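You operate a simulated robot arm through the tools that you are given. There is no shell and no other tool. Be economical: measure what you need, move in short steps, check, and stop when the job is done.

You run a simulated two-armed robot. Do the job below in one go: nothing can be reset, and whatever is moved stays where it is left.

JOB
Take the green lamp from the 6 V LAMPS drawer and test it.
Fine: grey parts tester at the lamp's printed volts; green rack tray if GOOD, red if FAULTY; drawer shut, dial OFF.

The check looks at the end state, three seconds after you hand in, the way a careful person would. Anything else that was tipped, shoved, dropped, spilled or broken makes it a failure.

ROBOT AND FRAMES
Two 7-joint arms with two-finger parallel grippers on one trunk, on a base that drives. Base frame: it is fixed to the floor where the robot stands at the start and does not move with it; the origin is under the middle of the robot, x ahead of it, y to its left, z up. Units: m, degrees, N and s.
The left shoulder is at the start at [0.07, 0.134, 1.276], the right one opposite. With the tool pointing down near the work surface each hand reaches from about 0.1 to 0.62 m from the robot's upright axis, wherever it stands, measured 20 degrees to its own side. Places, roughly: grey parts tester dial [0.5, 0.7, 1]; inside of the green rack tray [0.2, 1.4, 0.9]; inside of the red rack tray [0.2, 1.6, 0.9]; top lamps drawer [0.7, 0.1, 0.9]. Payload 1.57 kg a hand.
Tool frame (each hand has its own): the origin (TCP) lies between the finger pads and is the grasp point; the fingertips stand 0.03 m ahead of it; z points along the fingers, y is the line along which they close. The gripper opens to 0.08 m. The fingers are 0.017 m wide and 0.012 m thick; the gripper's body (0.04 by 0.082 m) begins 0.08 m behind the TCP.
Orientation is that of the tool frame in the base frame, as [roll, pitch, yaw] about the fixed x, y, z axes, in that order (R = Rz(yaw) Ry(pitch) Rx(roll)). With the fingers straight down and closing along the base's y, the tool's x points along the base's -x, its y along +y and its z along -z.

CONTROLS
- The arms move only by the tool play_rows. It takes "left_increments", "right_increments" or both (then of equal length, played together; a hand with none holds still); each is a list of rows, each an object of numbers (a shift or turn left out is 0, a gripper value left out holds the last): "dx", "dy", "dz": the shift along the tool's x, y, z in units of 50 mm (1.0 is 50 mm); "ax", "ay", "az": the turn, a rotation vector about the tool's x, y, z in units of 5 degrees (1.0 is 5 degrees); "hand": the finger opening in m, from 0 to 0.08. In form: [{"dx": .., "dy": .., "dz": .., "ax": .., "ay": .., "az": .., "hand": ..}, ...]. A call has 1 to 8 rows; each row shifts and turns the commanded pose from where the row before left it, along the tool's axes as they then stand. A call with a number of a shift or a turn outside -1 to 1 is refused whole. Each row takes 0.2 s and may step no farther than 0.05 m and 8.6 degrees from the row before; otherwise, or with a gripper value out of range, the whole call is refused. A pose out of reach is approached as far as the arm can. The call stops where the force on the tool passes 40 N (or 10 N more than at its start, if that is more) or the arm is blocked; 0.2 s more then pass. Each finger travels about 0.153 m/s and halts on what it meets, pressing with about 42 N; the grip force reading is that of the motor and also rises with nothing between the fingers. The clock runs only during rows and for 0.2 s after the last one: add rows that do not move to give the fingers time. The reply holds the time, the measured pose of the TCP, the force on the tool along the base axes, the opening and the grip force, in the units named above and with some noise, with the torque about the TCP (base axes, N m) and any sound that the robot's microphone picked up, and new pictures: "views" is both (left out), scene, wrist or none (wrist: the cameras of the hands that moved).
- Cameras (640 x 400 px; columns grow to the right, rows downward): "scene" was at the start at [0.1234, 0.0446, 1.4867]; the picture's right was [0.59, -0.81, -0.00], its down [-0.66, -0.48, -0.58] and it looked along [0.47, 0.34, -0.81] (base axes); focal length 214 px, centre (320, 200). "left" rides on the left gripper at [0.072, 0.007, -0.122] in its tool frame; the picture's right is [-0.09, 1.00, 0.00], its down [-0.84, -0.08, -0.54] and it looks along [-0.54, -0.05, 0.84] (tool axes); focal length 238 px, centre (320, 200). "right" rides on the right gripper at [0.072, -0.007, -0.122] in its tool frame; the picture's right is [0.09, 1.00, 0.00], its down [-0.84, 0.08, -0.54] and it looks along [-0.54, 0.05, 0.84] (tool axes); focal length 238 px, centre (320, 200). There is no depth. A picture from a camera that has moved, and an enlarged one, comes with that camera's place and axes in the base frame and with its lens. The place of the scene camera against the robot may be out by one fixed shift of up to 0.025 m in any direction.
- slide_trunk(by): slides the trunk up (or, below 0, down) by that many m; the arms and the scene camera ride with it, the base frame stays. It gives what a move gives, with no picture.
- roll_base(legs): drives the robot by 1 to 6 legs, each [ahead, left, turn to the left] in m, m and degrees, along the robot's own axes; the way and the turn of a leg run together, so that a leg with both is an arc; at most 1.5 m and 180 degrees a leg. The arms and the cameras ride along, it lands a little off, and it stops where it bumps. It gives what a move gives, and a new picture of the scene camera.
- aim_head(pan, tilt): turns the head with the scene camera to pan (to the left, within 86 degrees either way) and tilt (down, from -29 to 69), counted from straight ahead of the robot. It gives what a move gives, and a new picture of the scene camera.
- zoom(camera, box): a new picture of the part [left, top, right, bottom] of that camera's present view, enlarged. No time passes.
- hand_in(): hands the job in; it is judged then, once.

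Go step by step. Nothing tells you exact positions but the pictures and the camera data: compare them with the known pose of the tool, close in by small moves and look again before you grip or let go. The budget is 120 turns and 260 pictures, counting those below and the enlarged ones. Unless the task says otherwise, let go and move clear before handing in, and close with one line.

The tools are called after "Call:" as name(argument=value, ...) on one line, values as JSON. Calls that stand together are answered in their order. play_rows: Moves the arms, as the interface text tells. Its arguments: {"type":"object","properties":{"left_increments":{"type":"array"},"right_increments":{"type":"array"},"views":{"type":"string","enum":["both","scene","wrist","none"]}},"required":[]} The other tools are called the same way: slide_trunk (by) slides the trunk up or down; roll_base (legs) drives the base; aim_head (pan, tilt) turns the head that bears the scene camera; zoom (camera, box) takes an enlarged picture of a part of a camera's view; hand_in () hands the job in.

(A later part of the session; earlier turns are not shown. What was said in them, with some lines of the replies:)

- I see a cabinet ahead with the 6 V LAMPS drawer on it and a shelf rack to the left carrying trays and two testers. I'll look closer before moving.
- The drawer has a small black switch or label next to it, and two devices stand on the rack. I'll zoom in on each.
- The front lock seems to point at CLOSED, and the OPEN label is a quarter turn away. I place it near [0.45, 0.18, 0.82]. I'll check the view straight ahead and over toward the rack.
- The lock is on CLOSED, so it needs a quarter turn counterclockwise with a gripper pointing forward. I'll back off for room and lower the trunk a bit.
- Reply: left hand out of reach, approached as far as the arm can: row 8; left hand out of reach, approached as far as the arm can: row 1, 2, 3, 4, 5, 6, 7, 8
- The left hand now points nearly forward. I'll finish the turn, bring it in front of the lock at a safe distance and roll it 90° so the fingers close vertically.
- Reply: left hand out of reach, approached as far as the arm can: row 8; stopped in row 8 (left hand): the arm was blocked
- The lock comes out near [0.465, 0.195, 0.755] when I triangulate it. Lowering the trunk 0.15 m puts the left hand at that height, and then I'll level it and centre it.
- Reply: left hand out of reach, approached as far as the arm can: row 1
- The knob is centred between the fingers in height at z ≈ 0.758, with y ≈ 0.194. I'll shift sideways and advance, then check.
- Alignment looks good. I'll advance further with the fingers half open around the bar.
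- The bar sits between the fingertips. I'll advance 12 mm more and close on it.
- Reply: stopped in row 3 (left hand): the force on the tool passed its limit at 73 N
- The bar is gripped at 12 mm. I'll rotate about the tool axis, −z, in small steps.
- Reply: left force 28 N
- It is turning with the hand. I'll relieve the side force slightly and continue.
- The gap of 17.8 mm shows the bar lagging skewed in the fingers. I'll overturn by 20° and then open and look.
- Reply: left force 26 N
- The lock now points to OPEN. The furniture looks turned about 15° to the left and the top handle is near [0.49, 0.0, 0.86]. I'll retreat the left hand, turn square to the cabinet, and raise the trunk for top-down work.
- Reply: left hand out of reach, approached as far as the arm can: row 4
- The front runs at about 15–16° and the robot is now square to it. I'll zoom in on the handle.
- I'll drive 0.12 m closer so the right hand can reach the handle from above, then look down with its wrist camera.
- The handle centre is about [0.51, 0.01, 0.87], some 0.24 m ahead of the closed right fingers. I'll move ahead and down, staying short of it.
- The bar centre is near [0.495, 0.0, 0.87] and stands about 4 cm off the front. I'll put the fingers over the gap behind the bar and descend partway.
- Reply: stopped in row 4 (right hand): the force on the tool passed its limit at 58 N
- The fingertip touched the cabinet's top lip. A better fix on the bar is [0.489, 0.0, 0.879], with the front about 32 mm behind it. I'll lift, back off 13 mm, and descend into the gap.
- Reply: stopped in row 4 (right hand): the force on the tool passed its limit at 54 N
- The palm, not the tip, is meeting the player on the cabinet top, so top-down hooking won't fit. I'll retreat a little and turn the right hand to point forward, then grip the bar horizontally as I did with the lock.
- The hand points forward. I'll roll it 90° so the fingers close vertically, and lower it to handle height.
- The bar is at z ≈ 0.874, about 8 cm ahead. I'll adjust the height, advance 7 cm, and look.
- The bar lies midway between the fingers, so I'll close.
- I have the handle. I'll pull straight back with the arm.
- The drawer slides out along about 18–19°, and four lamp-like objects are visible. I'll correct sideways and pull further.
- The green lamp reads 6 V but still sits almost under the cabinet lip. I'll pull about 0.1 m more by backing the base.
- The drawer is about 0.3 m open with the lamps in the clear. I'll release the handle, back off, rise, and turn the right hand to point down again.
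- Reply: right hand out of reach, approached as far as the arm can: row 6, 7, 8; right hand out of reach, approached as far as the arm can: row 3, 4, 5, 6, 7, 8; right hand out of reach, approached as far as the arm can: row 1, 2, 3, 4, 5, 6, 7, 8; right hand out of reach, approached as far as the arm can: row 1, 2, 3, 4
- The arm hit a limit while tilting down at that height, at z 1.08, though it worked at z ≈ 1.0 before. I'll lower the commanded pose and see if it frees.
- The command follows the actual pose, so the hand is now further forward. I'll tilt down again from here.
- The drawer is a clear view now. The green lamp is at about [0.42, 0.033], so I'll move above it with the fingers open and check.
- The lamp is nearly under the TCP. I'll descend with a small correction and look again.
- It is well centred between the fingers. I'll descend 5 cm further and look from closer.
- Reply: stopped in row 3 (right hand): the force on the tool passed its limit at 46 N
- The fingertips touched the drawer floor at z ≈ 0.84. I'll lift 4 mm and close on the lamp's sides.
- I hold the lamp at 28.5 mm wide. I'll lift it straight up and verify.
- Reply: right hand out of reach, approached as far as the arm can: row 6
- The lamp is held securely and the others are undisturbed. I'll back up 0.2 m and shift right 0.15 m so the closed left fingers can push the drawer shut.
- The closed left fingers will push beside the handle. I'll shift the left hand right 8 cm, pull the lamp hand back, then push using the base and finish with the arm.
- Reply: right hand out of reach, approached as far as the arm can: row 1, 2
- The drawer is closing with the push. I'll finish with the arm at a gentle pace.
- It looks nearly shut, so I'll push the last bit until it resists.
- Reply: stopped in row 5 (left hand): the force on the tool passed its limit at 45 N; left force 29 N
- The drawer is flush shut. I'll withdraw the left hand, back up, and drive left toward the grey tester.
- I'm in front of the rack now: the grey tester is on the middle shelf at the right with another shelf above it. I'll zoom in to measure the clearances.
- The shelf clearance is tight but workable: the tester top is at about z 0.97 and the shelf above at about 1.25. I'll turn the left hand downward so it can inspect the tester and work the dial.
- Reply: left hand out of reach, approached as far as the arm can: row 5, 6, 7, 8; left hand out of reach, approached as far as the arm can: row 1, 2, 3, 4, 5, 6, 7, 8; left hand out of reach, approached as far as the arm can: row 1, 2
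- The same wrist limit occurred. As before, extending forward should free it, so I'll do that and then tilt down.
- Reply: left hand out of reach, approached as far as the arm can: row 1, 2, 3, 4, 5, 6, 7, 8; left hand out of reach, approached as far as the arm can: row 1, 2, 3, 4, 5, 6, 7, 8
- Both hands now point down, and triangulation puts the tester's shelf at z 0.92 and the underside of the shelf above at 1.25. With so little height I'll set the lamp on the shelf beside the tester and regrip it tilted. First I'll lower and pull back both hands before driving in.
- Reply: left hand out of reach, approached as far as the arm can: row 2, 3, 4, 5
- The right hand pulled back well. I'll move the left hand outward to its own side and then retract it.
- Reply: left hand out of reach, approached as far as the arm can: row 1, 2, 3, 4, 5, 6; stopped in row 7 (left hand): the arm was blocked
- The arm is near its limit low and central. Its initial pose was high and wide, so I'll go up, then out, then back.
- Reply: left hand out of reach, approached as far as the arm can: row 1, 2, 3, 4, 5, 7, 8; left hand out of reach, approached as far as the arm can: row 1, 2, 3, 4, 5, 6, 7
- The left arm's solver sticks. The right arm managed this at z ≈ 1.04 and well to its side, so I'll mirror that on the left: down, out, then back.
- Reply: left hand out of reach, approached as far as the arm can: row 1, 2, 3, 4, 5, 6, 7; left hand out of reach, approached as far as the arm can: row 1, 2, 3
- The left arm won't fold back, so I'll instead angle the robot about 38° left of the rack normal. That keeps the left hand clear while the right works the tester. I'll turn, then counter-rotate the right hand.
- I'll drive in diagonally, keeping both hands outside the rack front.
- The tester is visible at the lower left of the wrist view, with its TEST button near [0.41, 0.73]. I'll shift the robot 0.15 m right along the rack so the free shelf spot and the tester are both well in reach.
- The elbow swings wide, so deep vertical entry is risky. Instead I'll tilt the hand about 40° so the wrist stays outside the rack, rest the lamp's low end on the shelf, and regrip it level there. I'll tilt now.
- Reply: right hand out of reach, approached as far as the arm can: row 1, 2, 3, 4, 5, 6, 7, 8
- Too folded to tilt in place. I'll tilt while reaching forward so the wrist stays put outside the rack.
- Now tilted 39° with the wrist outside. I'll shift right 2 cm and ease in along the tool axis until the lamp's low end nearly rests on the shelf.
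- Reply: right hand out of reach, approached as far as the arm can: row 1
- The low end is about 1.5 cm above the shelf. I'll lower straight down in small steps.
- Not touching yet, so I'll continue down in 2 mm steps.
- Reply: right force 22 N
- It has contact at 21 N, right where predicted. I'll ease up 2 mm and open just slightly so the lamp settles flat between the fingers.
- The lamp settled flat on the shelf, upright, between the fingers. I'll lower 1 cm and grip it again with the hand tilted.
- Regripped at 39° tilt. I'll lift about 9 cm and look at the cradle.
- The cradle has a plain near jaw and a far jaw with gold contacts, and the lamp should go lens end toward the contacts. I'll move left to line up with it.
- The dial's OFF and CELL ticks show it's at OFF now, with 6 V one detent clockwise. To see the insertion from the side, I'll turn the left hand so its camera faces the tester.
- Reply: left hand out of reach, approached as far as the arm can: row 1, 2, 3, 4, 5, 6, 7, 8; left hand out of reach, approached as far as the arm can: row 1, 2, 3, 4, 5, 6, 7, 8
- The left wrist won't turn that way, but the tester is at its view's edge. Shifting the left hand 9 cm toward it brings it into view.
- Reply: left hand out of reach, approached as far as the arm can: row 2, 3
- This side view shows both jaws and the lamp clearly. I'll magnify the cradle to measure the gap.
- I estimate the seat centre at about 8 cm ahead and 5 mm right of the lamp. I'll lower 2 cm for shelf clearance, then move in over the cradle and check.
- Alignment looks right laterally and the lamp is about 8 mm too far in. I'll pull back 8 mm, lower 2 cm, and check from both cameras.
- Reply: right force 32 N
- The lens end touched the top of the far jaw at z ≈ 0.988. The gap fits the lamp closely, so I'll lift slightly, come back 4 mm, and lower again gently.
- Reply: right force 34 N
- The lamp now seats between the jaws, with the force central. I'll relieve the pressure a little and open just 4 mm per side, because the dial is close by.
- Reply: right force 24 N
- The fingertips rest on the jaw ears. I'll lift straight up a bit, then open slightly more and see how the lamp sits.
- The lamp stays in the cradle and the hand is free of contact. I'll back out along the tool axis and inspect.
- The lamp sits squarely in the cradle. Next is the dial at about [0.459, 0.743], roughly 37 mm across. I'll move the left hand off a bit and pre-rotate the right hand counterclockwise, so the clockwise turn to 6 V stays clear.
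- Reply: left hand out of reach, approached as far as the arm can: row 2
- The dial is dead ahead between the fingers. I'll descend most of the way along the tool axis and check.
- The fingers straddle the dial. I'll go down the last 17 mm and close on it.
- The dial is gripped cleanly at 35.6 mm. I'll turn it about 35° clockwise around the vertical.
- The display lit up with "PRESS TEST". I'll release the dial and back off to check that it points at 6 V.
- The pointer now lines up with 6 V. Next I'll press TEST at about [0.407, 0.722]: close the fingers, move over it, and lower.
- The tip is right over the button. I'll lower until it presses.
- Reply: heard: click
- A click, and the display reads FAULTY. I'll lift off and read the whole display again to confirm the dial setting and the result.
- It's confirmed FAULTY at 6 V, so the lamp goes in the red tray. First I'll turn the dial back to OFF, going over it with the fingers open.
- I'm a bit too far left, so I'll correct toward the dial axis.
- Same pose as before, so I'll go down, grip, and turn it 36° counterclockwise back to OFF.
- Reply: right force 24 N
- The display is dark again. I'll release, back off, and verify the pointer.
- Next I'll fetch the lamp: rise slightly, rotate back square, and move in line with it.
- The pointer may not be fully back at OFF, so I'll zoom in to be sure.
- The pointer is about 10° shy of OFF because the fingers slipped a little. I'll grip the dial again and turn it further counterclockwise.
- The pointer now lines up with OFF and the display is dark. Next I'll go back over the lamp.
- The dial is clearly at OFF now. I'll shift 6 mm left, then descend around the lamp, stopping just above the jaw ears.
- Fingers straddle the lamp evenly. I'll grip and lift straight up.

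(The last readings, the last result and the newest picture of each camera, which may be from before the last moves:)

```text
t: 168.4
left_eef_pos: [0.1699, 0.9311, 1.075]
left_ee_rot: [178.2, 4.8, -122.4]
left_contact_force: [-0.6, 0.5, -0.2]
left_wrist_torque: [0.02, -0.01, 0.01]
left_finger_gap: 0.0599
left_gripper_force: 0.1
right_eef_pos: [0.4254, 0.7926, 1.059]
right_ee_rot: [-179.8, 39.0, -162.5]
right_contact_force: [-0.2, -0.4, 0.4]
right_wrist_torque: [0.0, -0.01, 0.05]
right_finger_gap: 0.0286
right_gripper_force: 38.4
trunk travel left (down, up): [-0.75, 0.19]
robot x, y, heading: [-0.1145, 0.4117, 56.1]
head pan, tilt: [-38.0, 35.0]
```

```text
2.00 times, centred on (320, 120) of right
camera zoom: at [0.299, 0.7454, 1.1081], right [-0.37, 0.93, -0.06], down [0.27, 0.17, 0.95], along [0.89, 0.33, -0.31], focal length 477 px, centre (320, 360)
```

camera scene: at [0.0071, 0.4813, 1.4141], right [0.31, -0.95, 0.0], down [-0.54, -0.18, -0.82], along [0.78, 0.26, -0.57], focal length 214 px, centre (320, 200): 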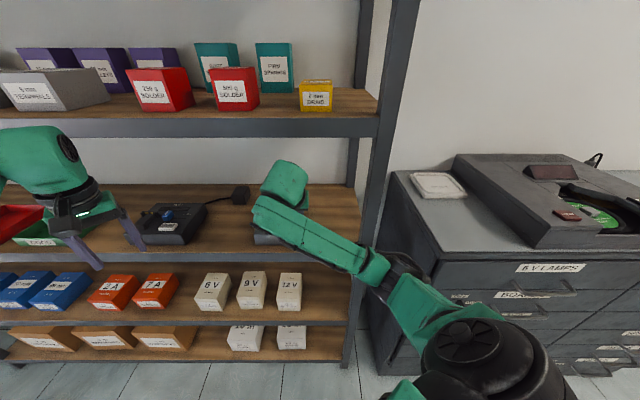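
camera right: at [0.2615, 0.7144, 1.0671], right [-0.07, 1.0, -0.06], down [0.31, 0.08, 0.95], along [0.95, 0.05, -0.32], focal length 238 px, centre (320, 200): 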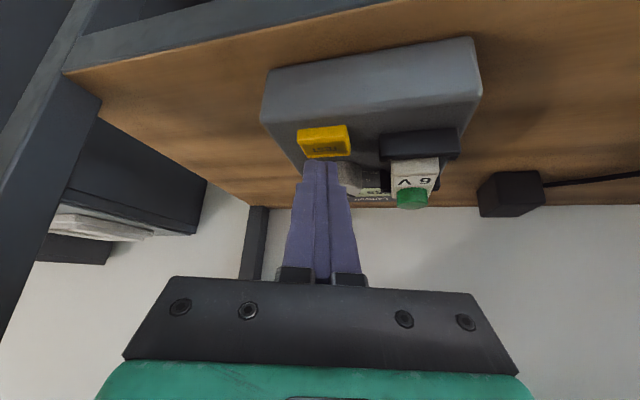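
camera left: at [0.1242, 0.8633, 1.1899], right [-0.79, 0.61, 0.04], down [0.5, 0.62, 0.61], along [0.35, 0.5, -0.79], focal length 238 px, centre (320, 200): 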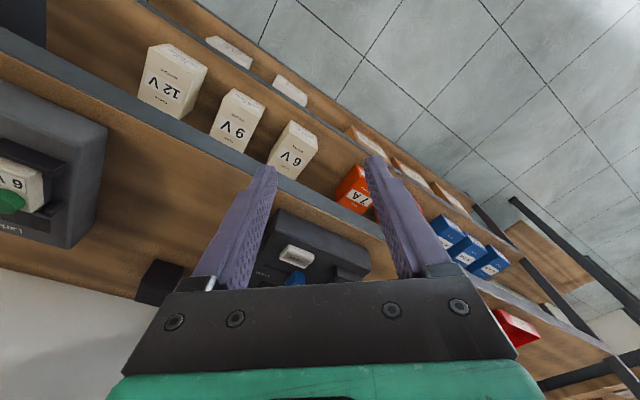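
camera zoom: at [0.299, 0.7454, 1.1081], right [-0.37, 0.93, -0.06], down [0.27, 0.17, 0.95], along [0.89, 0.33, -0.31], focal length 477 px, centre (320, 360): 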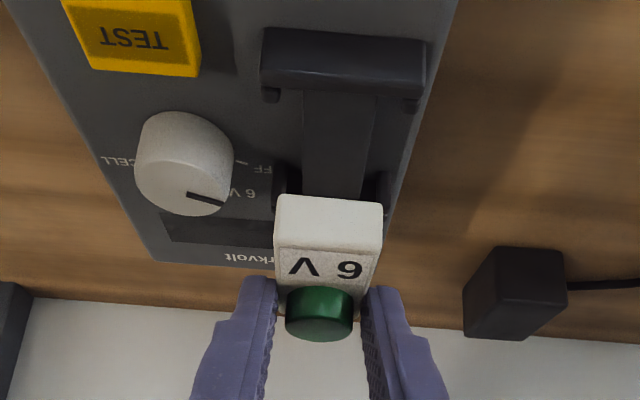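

The lamp is out and the cradle is empty. I'll back out horizontally, then drive along the rack toward the red tray.

Call:
play_rows(right_increments=[{"dx": 0.5, "dz": -0.42}, {"dx": 0.5, "dz": -0.42}, {"dx": 0.5, "dz": -0.42}, {}], views="none")

Call:
roll_base(legs=[[-0.055, 0.044, 0], [0.33, 0.415, 0]])

```text
t: 169.6
left_eef_pos: [0.1716, 0.9305, 1.0736]
left_ee_rot: [178.0, 4.8, -122.5]
left_contact_force: [0.0, -0.6, 0.4]
left_wrist_torque: [0.0, 0.02, -0.03]
left_finger_gap: 0.0602
left_gripper_force: 0.1
right_eef_pos: [0.3597, 0.7458, 1.0701]
right_ee_rot: [-178.1, 41.8, -164.7]
right_contact_force: [-0.2, -0.2, -0.5]
right_wrist_torque: [0.02, 0.03, -0.03]
right_finger_gap: 0.0283
right_gripper_force: 38.6
trunk travel left (down, up): [-0.75, 0.19]
robot x, y, heading: [-0.1186, 0.4086, 56.7]
head pan, tilt: [-38.0, 35.0]
stopped in row 4 (right hand): the arm was blocked; the commanded pose is now the measured one
```

```text
t: 173.3
left_eef_pos: [-0.06, 1.4125, 1.0753]
left_ee_rot: [178.0, 4.7, -122.6]
left_contact_force: [-0.4, -0.1, -0.2]
left_wrist_torque: [0.01, -0.05, 0.01]
left_finger_gap: 0.0597
left_gripper_force: 0.0
right_eef_pos: [0.1289, 1.2288, 1.0693]
right_ee_rot: [-177.9, 41.8, -164.5]
right_contact_force: [0.4, 0.0, -0.8]
right_wrist_torque: [0.0, 0.01, -0.02]
right_finger_gap: 0.0286
right_gripper_force: 38.2
trunk travel left (down, up): [-0.75, 0.19]
robot x, y, heading: [-0.3489, 0.896, 56.5]
head pan, tilt: [-38.0, 35.0]
camera scene: at [-0.223, 0.9654, 1.4141], right [0.31, -0.95, 0.0], down [-0.54, -0.18, -0.82], along [0.78, 0.26, -0.57], focal length 214 px, centre (320, 200)
```

scene: 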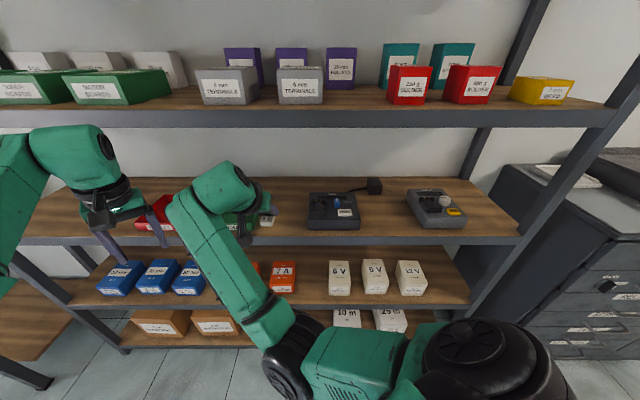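

Good. I'll go another 0.3 m left along the rack.

Call:
roll_base(legs=[[0.187, 0.234, 0]])

Call:
zoom(camera="right", box=[0, 0, 640, 400])

```text
t: 175.4
left_eef_pos: [-0.1506, 1.699, 1.0748]
left_ee_rot: [178.0, 4.9, -122.8]
left_contact_force: [0.5, 0.4, 0.5]
left_wrist_torque: [0.03, 0.03, 0.04]
left_finger_gap: 0.0599
left_gripper_force: 0.0
right_eef_pos: [0.0398, 1.5142, 1.0694]
right_ee_rot: [-177.9, 41.7, -164.7]
right_contact_force: [1.1, -0.2, -0.4]
right_wrist_torque: [0.01, 0.01, 0.0]
right_finger_gap: 0.0283
right_gripper_force: 38.9
trunk travel left (down, up): [-0.75, 0.19]
robot x, y, heading: [-0.4433, 1.1794, 56.1]
head pan, tilt: [-38.0, 35.0]
camera scene: at [-0.3144, 1.2515, 1.4141], right [0.31, -0.95, 0.0], down [-0.55, -0.18, -0.82], along [0.78, 0.26, -0.57], focal length 214 px, centre (320, 200)
```

scene: 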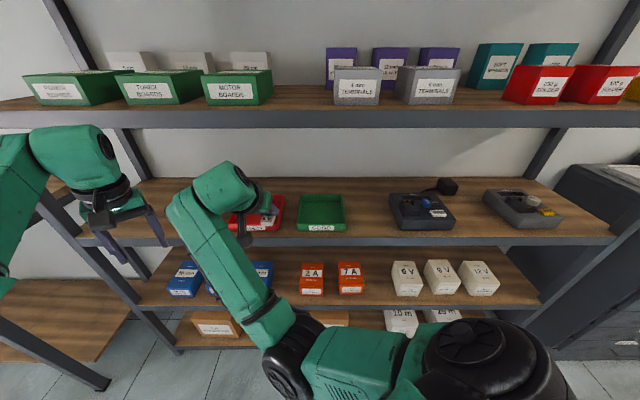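

```text
1.00 times, centred on (320, 200) of right (not enlarged: the box is as wide or as high as the picture)
camera zoom: at [-0.0926, 1.4755, 1.1128], right [-0.31, 0.95, -0.09], down [0.23, 0.16, 0.96], along [0.92, 0.27, -0.27], focal length 238 px, centre (320, 200)
```

zoom: 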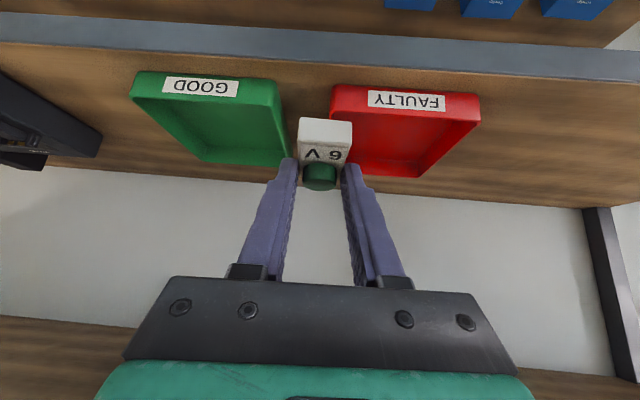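

The trays are labelled GOOD (green) and FAULTY (red), and the red tray's inside centre is near [0.167, 1.672]. I'll drive 11 cm left and 8 cm closer.

Call:
roll_base(legs=[[0.131, 0.037, 0]])

Call:
zoom(camera="right", box=[0, 0, 640, 400])

```text
t: 176.7
left_eef_pos: [-0.111, 1.8263, 1.076]
left_ee_rot: [178.1, 4.8, -122.8]
left_contact_force: [0.3, 0.6, 0.6]
left_wrist_torque: [0.02, 0.02, 0.0]
left_finger_gap: 0.0599
left_gripper_force: 0.1
right_eef_pos: [0.0794, 1.6425, 1.071]
right_ee_rot: [-178.0, 41.9, -164.7]
right_contact_force: [0.6, -0.1, -0.1]
right_wrist_torque: [-0.05, 0.03, -0.01]
right_finger_gap: 0.0284
right_gripper_force: 38.9
trunk travel left (down, up): [-0.75, 0.19]
robot x, y, heading: [-0.4014, 1.3118, 56.2]
head pan, tilt: [-38.0, 35.0]
camera scene: at [-0.2737, 1.3799, 1.4143], right [0.31, -0.95, 0.0], down [-0.54, -0.18, -0.82], along [0.78, 0.26, -0.57], focal length 214 px, centre (320, 200)
```

scene: 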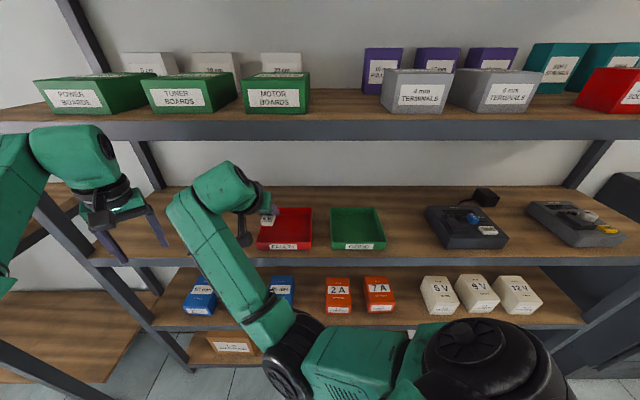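

```text
1.00 times, centred on (320, 200) of right (not enlarged: the box is as wide or as high as the picture)
camera zoom: at [-0.0514, 1.6039, 1.1134], right [-0.31, 0.95, -0.09], down [0.23, 0.16, 0.96], along [0.92, 0.27, -0.27], focal length 238 px, centre (320, 200)
```

zoom: 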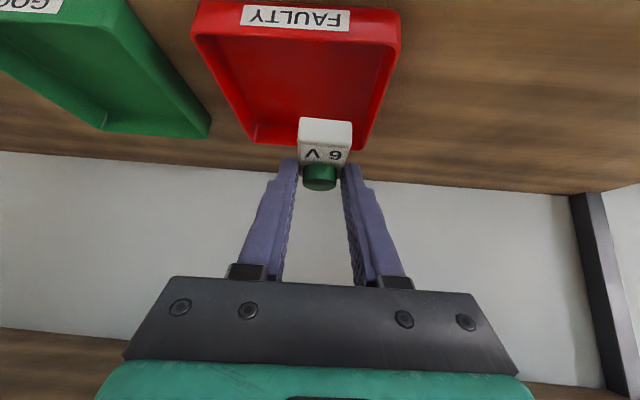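

The red tray is right in front, its centre about 8 cm ahead and 3 cm right. I'll move over it and lower partway.

Call:
play_rows(right_increments=[{"dy": -0.6}, {"dx": -0.56, "dz": 0.5}, {"dx": -0.56, "dz": 0.5}, {"dx": 0.33, "dz": 0.37}, {"dx": 0.33, "dz": 0.37}, {}], views="wrist")

```text
t: 178.1
left_eef_pos: [-0.1089, 1.8283, 1.0748]
left_ee_rot: [178.3, 4.6, -122.8]
left_contact_force: [0.4, -0.3, -0.3]
left_wrist_torque: [0.0, 0.0, 0.0]
left_finger_gap: 0.06
left_gripper_force: 0.1
right_eef_pos: [0.1629, 1.6327, 1.0206]
right_ee_rot: [-177.9, 41.8, -164.5]
right_contact_force: [0.2, 0.3, -0.1]
right_wrist_torque: [0.0, 0.01, 0.02]
right_finger_gap: 0.0288
right_gripper_force: 38.1
trunk travel left (down, up): [-0.75, 0.19]
robot x, y, heading: [-0.4004, 1.3092, 56.2]
head pan, tilt: [-38.0, 35.0]
camera right: at [0.0309, 1.5929, 1.0637], right [-0.31, 0.95, -0.09], down [0.23, 0.16, 0.96], along [0.92, 0.27, -0.27], focal length 238 px, centre (320, 200)
```

right: 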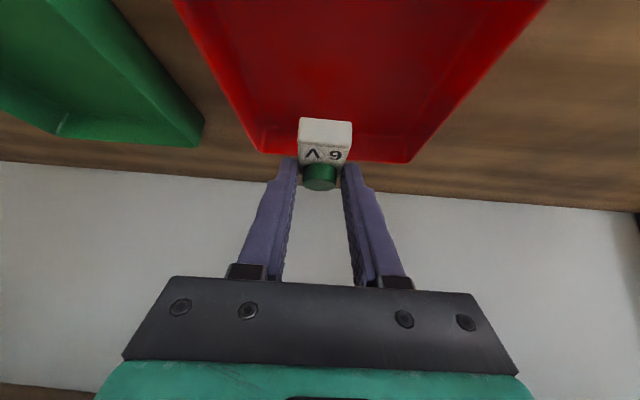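

I'm centred over the tray. I'll lower until the lamp touches the tray floor.

Call:
play_rows(right_increments=[{"dx": 0.27, "dz": 0.3}, {"dx": 0.27, "dz": 0.3}, {"dx": 0.05, "dz": 0.06}, {"dx": 0.03, "dz": 0.035}, {"dx": 0.03, "dz": 0.035}, {"dx": 0.03, "dz": 0.035}, {}], views="none")

```text
t: 179.7
left_eef_pos: [-0.11, 1.8285, 1.0758]
left_ee_rot: [178.1, 4.6, -122.7]
left_contact_force: [0.2, 0.1, 0.9]
left_wrist_torque: [-0.02, 0.03, 0.01]
left_finger_gap: 0.0601
left_gripper_force: 0.0
right_eef_pos: [0.1631, 1.6289, 0.9694]
right_ee_rot: [-177.8, 41.9, -164.6]
right_contact_force: [0.3, 0.1, -1.4]
right_wrist_torque: [-0.01, -0.01, 0.03]
right_finger_gap: 0.0285
right_gripper_force: 38.9
trunk travel left (down, up): [-0.75, 0.19]
robot x, y, heading: [-0.3973, 1.3104, 56.3]
head pan, tilt: [-38.0, 35.0]
```

Call:
play_rows(right_increments=[{"dx": 0.027, "dz": 0.03}, {"dx": 0.027, "dz": 0.03}, {"dx": 0.027, "dz": 0.03}, {"dx": 0.027, "dz": 0.03}, {}], views="wrist")

```text
t: 180.9
left_eef_pos: [-0.109, 1.827, 1.0743]
left_ee_rot: [178.2, 4.6, -122.6]
left_contact_force: [1.4, 0.5, 0.0]
left_wrist_torque: [0.04, 0.01, -0.01]
left_finger_gap: 0.0601
left_gripper_force: 0.1
right_eef_pos: [0.1617, 1.63, 0.9608]
right_ee_rot: [-177.9, 41.9, -164.6]
right_contact_force: [0.6, -0.5, 0.1]
right_wrist_torque: [0.03, 0.0, 0.01]
right_finger_gap: 0.0287
right_gripper_force: 38.3
trunk travel left (down, up): [-0.75, 0.19]
robot x, y, heading: [-0.4004, 1.3089, 56.0]
head pan, tilt: [-38.0, 35.0]
camera right: at [0.0305, 1.5917, 1.0047], right [-0.31, 0.95, -0.09], down [0.23, 0.16, 0.96], along [0.92, 0.27, -0.27], focal length 238 px, centre (320, 200)
```

right: 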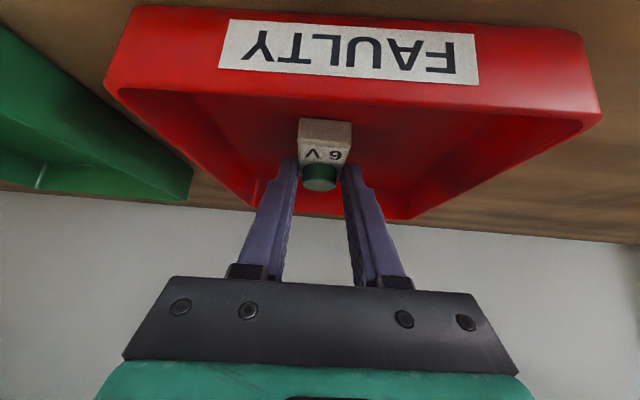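

Call:
play_rows(right_increments=[{"dx": 0.027, "dz": 0.03}, {"dx": 0.027, "dz": 0.03}, {"dx": 0.027, "dz": 0.03}, {}], views="none")

```text
t: 181.9
left_eef_pos: [-0.1109, 1.8274, 1.0779]
left_ee_rot: [178.2, 5.0, -122.7]
left_contact_force: [0.0, 0.1, 0.0]
left_wrist_torque: [0.03, 0.01, 0.0]
left_finger_gap: 0.0599
left_gripper_force: 0.0
right_eef_pos: [0.1601, 1.6294, 0.9595]
right_ee_rot: [-178.1, 42.5, -164.8]
right_contact_force: [6.9, 3.9, 26.1]
right_wrist_torque: [0.2, 0.27, -0.1]
right_finger_gap: 0.0285
right_gripper_force: 38.7
trunk travel left (down, up): [-0.75, 0.19]
robot x, y, heading: [-0.402, 1.3128, 56.1]
head pan, tilt: [-38.0, 35.0]
```

Contact at 26 N on the tray floor. I'll ease up 2 mm, open, and back out along the tool axis.

Call:
play_rows(right_increments=[{"dx": -0.035, "dz": -0.04}, {"hand": 0.035}, {"hand": 0.045}, {}, {"dx": -0.4, "dz": -0.45}, {"dx": -0.4, "dz": -0.45}, {"dx": -0.4, "dz": -0.45}, {}], views="wrist")

```text
t: 183.7
left_eef_pos: [-0.1095, 1.828, 1.0751]
left_ee_rot: [178.3, 4.7, -122.7]
left_contact_force: [0.3, 0.7, -0.3]
left_wrist_torque: [0.0, -0.03, 0.02]
left_finger_gap: 0.0599
left_gripper_force: 0.1
right_eef_pos: [0.1616, 1.6317, 1.0493]
right_ee_rot: [-177.9, 41.9, -164.6]
right_contact_force: [-0.1, -0.1, 0.0]
right_wrist_torque: [0.02, -0.03, 0.03]
right_finger_gap: 0.045
right_gripper_force: 0.1
trunk travel left (down, up): [-0.75, 0.19]
robot x, y, heading: [-0.4027, 1.3127, 56.1]
head pan, tilt: [-38.0, 35.0]
camera right: at [0.029, 1.5933, 1.0918], right [-0.31, 0.95, -0.09], down [0.23, 0.16, 0.96], along [0.92, 0.27, -0.27], focal length 238 px, centre (320, 200)
```

right: 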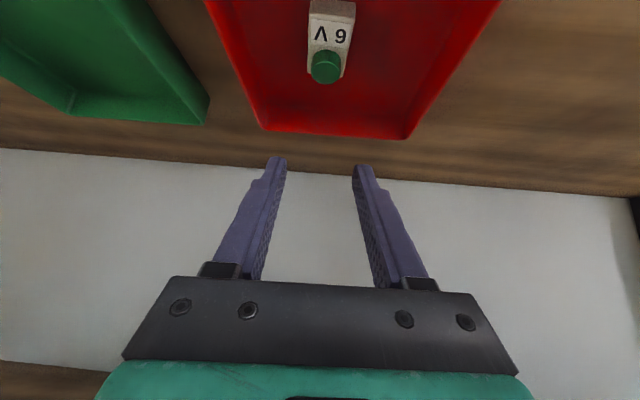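

The lamp lies upright in the red FAULTY tray. I'll back the robot clear and take a last look at tester, trays and drawer.

Call:
roll_base(legs=[[-0.2, 0.155, 0]])

Call:
aim_head(pan=-60, tilt=28)

Call:
zoom(camera="scene", box=[180, 120, 500, 320])

```text
t: 185.5
left_eef_pos: [-0.3473, 1.7485, 1.0736]
left_ee_rot: [178.1, 4.7, -122.7]
left_contact_force: [0.4, 0.3, 0.3]
left_wrist_torque: [-0.03, 0.0, 0.04]
left_finger_gap: 0.0599
left_gripper_force: 0.0
right_eef_pos: [-0.0783, 1.5522, 1.0478]
right_ee_rot: [-177.9, 41.8, -164.7]
right_contact_force: [0.4, -0.1, -0.3]
right_wrist_torque: [0.01, 0.01, -0.02]
right_finger_gap: 0.0451
right_gripper_force: 0.0
trunk travel left (down, up): [-0.75, 0.19]
robot x, y, heading: [-0.6369, 1.2289, 56.3]
head pan, tilt: [-38.0, 35.0]
camera scene: at [-0.512, 1.3027, 1.4139], right [0.31, -0.95, 0.0], down [-0.55, -0.18, -0.82], along [0.78, 0.25, -0.57], focal length 214 px, centre (320, 200)
```

scene: 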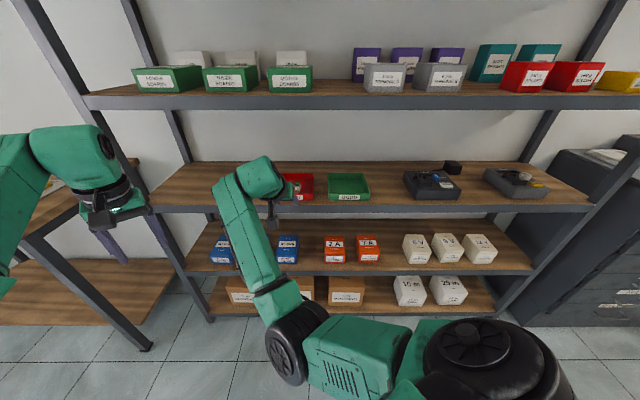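

```text
t: 186.4
left_eef_pos: [-0.3494, 1.7495, 1.0755]
left_ee_rot: [178.1, 4.7, -122.7]
left_contact_force: [-0.3, 0.0, -0.2]
left_wrist_torque: [0.0, 0.01, -0.02]
left_finger_gap: 0.0602
left_gripper_force: 0.1
right_eef_pos: [-0.0805, 1.5515, 1.0473]
right_ee_rot: [-177.9, 41.9, -164.8]
right_contact_force: [-0.2, 0.3, -0.1]
right_wrist_torque: [0.02, 0.03, 0.05]
right_finger_gap: 0.0449
right_gripper_force: 0.1
trunk travel left (down, up): [-0.75, 0.19]
robot x, y, heading: [-0.6373, 1.2306, 56.4]
head pan, tilt: [-60.0, 28.0]
camera scene: at [-0.5061, 1.2686, 1.425], right [-0.07, -1.0, 0.0], down [-0.47, 0.03, -0.88], along [0.88, -0.06, -0.47], focal length 214 px, centre (320, 200)
```

scene: 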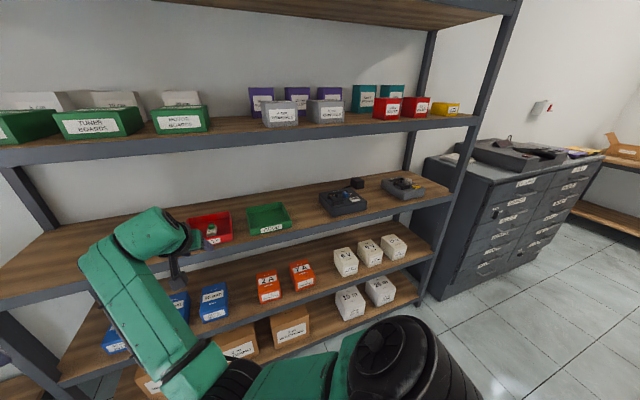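

```text
2.00 times, centred on (340, 220) of scene
camera zoom: at [-0.5061, 1.2686, 1.425], right [-0.07, -1.0, 0.0], down [-0.47, 0.03, -0.88], along [0.88, -0.06, -0.47], focal length 429 px, centre (280, 160)
```

zoom: 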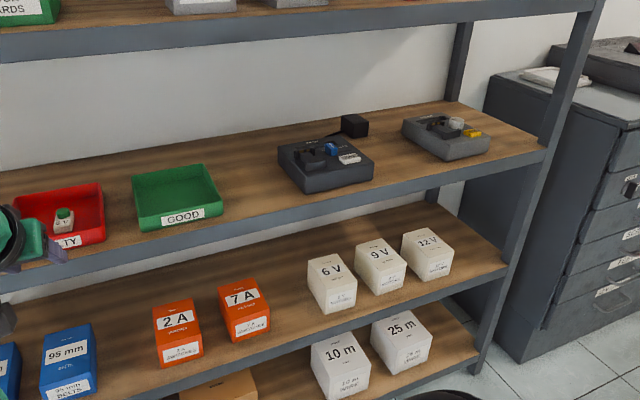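

The lamp is in the red tray, the dial is at OFF, the drawer is flush and nothing else has moved. Both hands are clear, so I'm handing in.

Call:
hand_in()

```text
The job is handed in.
```

The green 6 V lamp tested FAULTY at 6 V and is in the red tray, with the 6 V LAMPS drawer shut and the tester dial at OFF. The cabinet's drawer lock started on CLOSED; I turned it to OPEN to get the drawer out and left it there.
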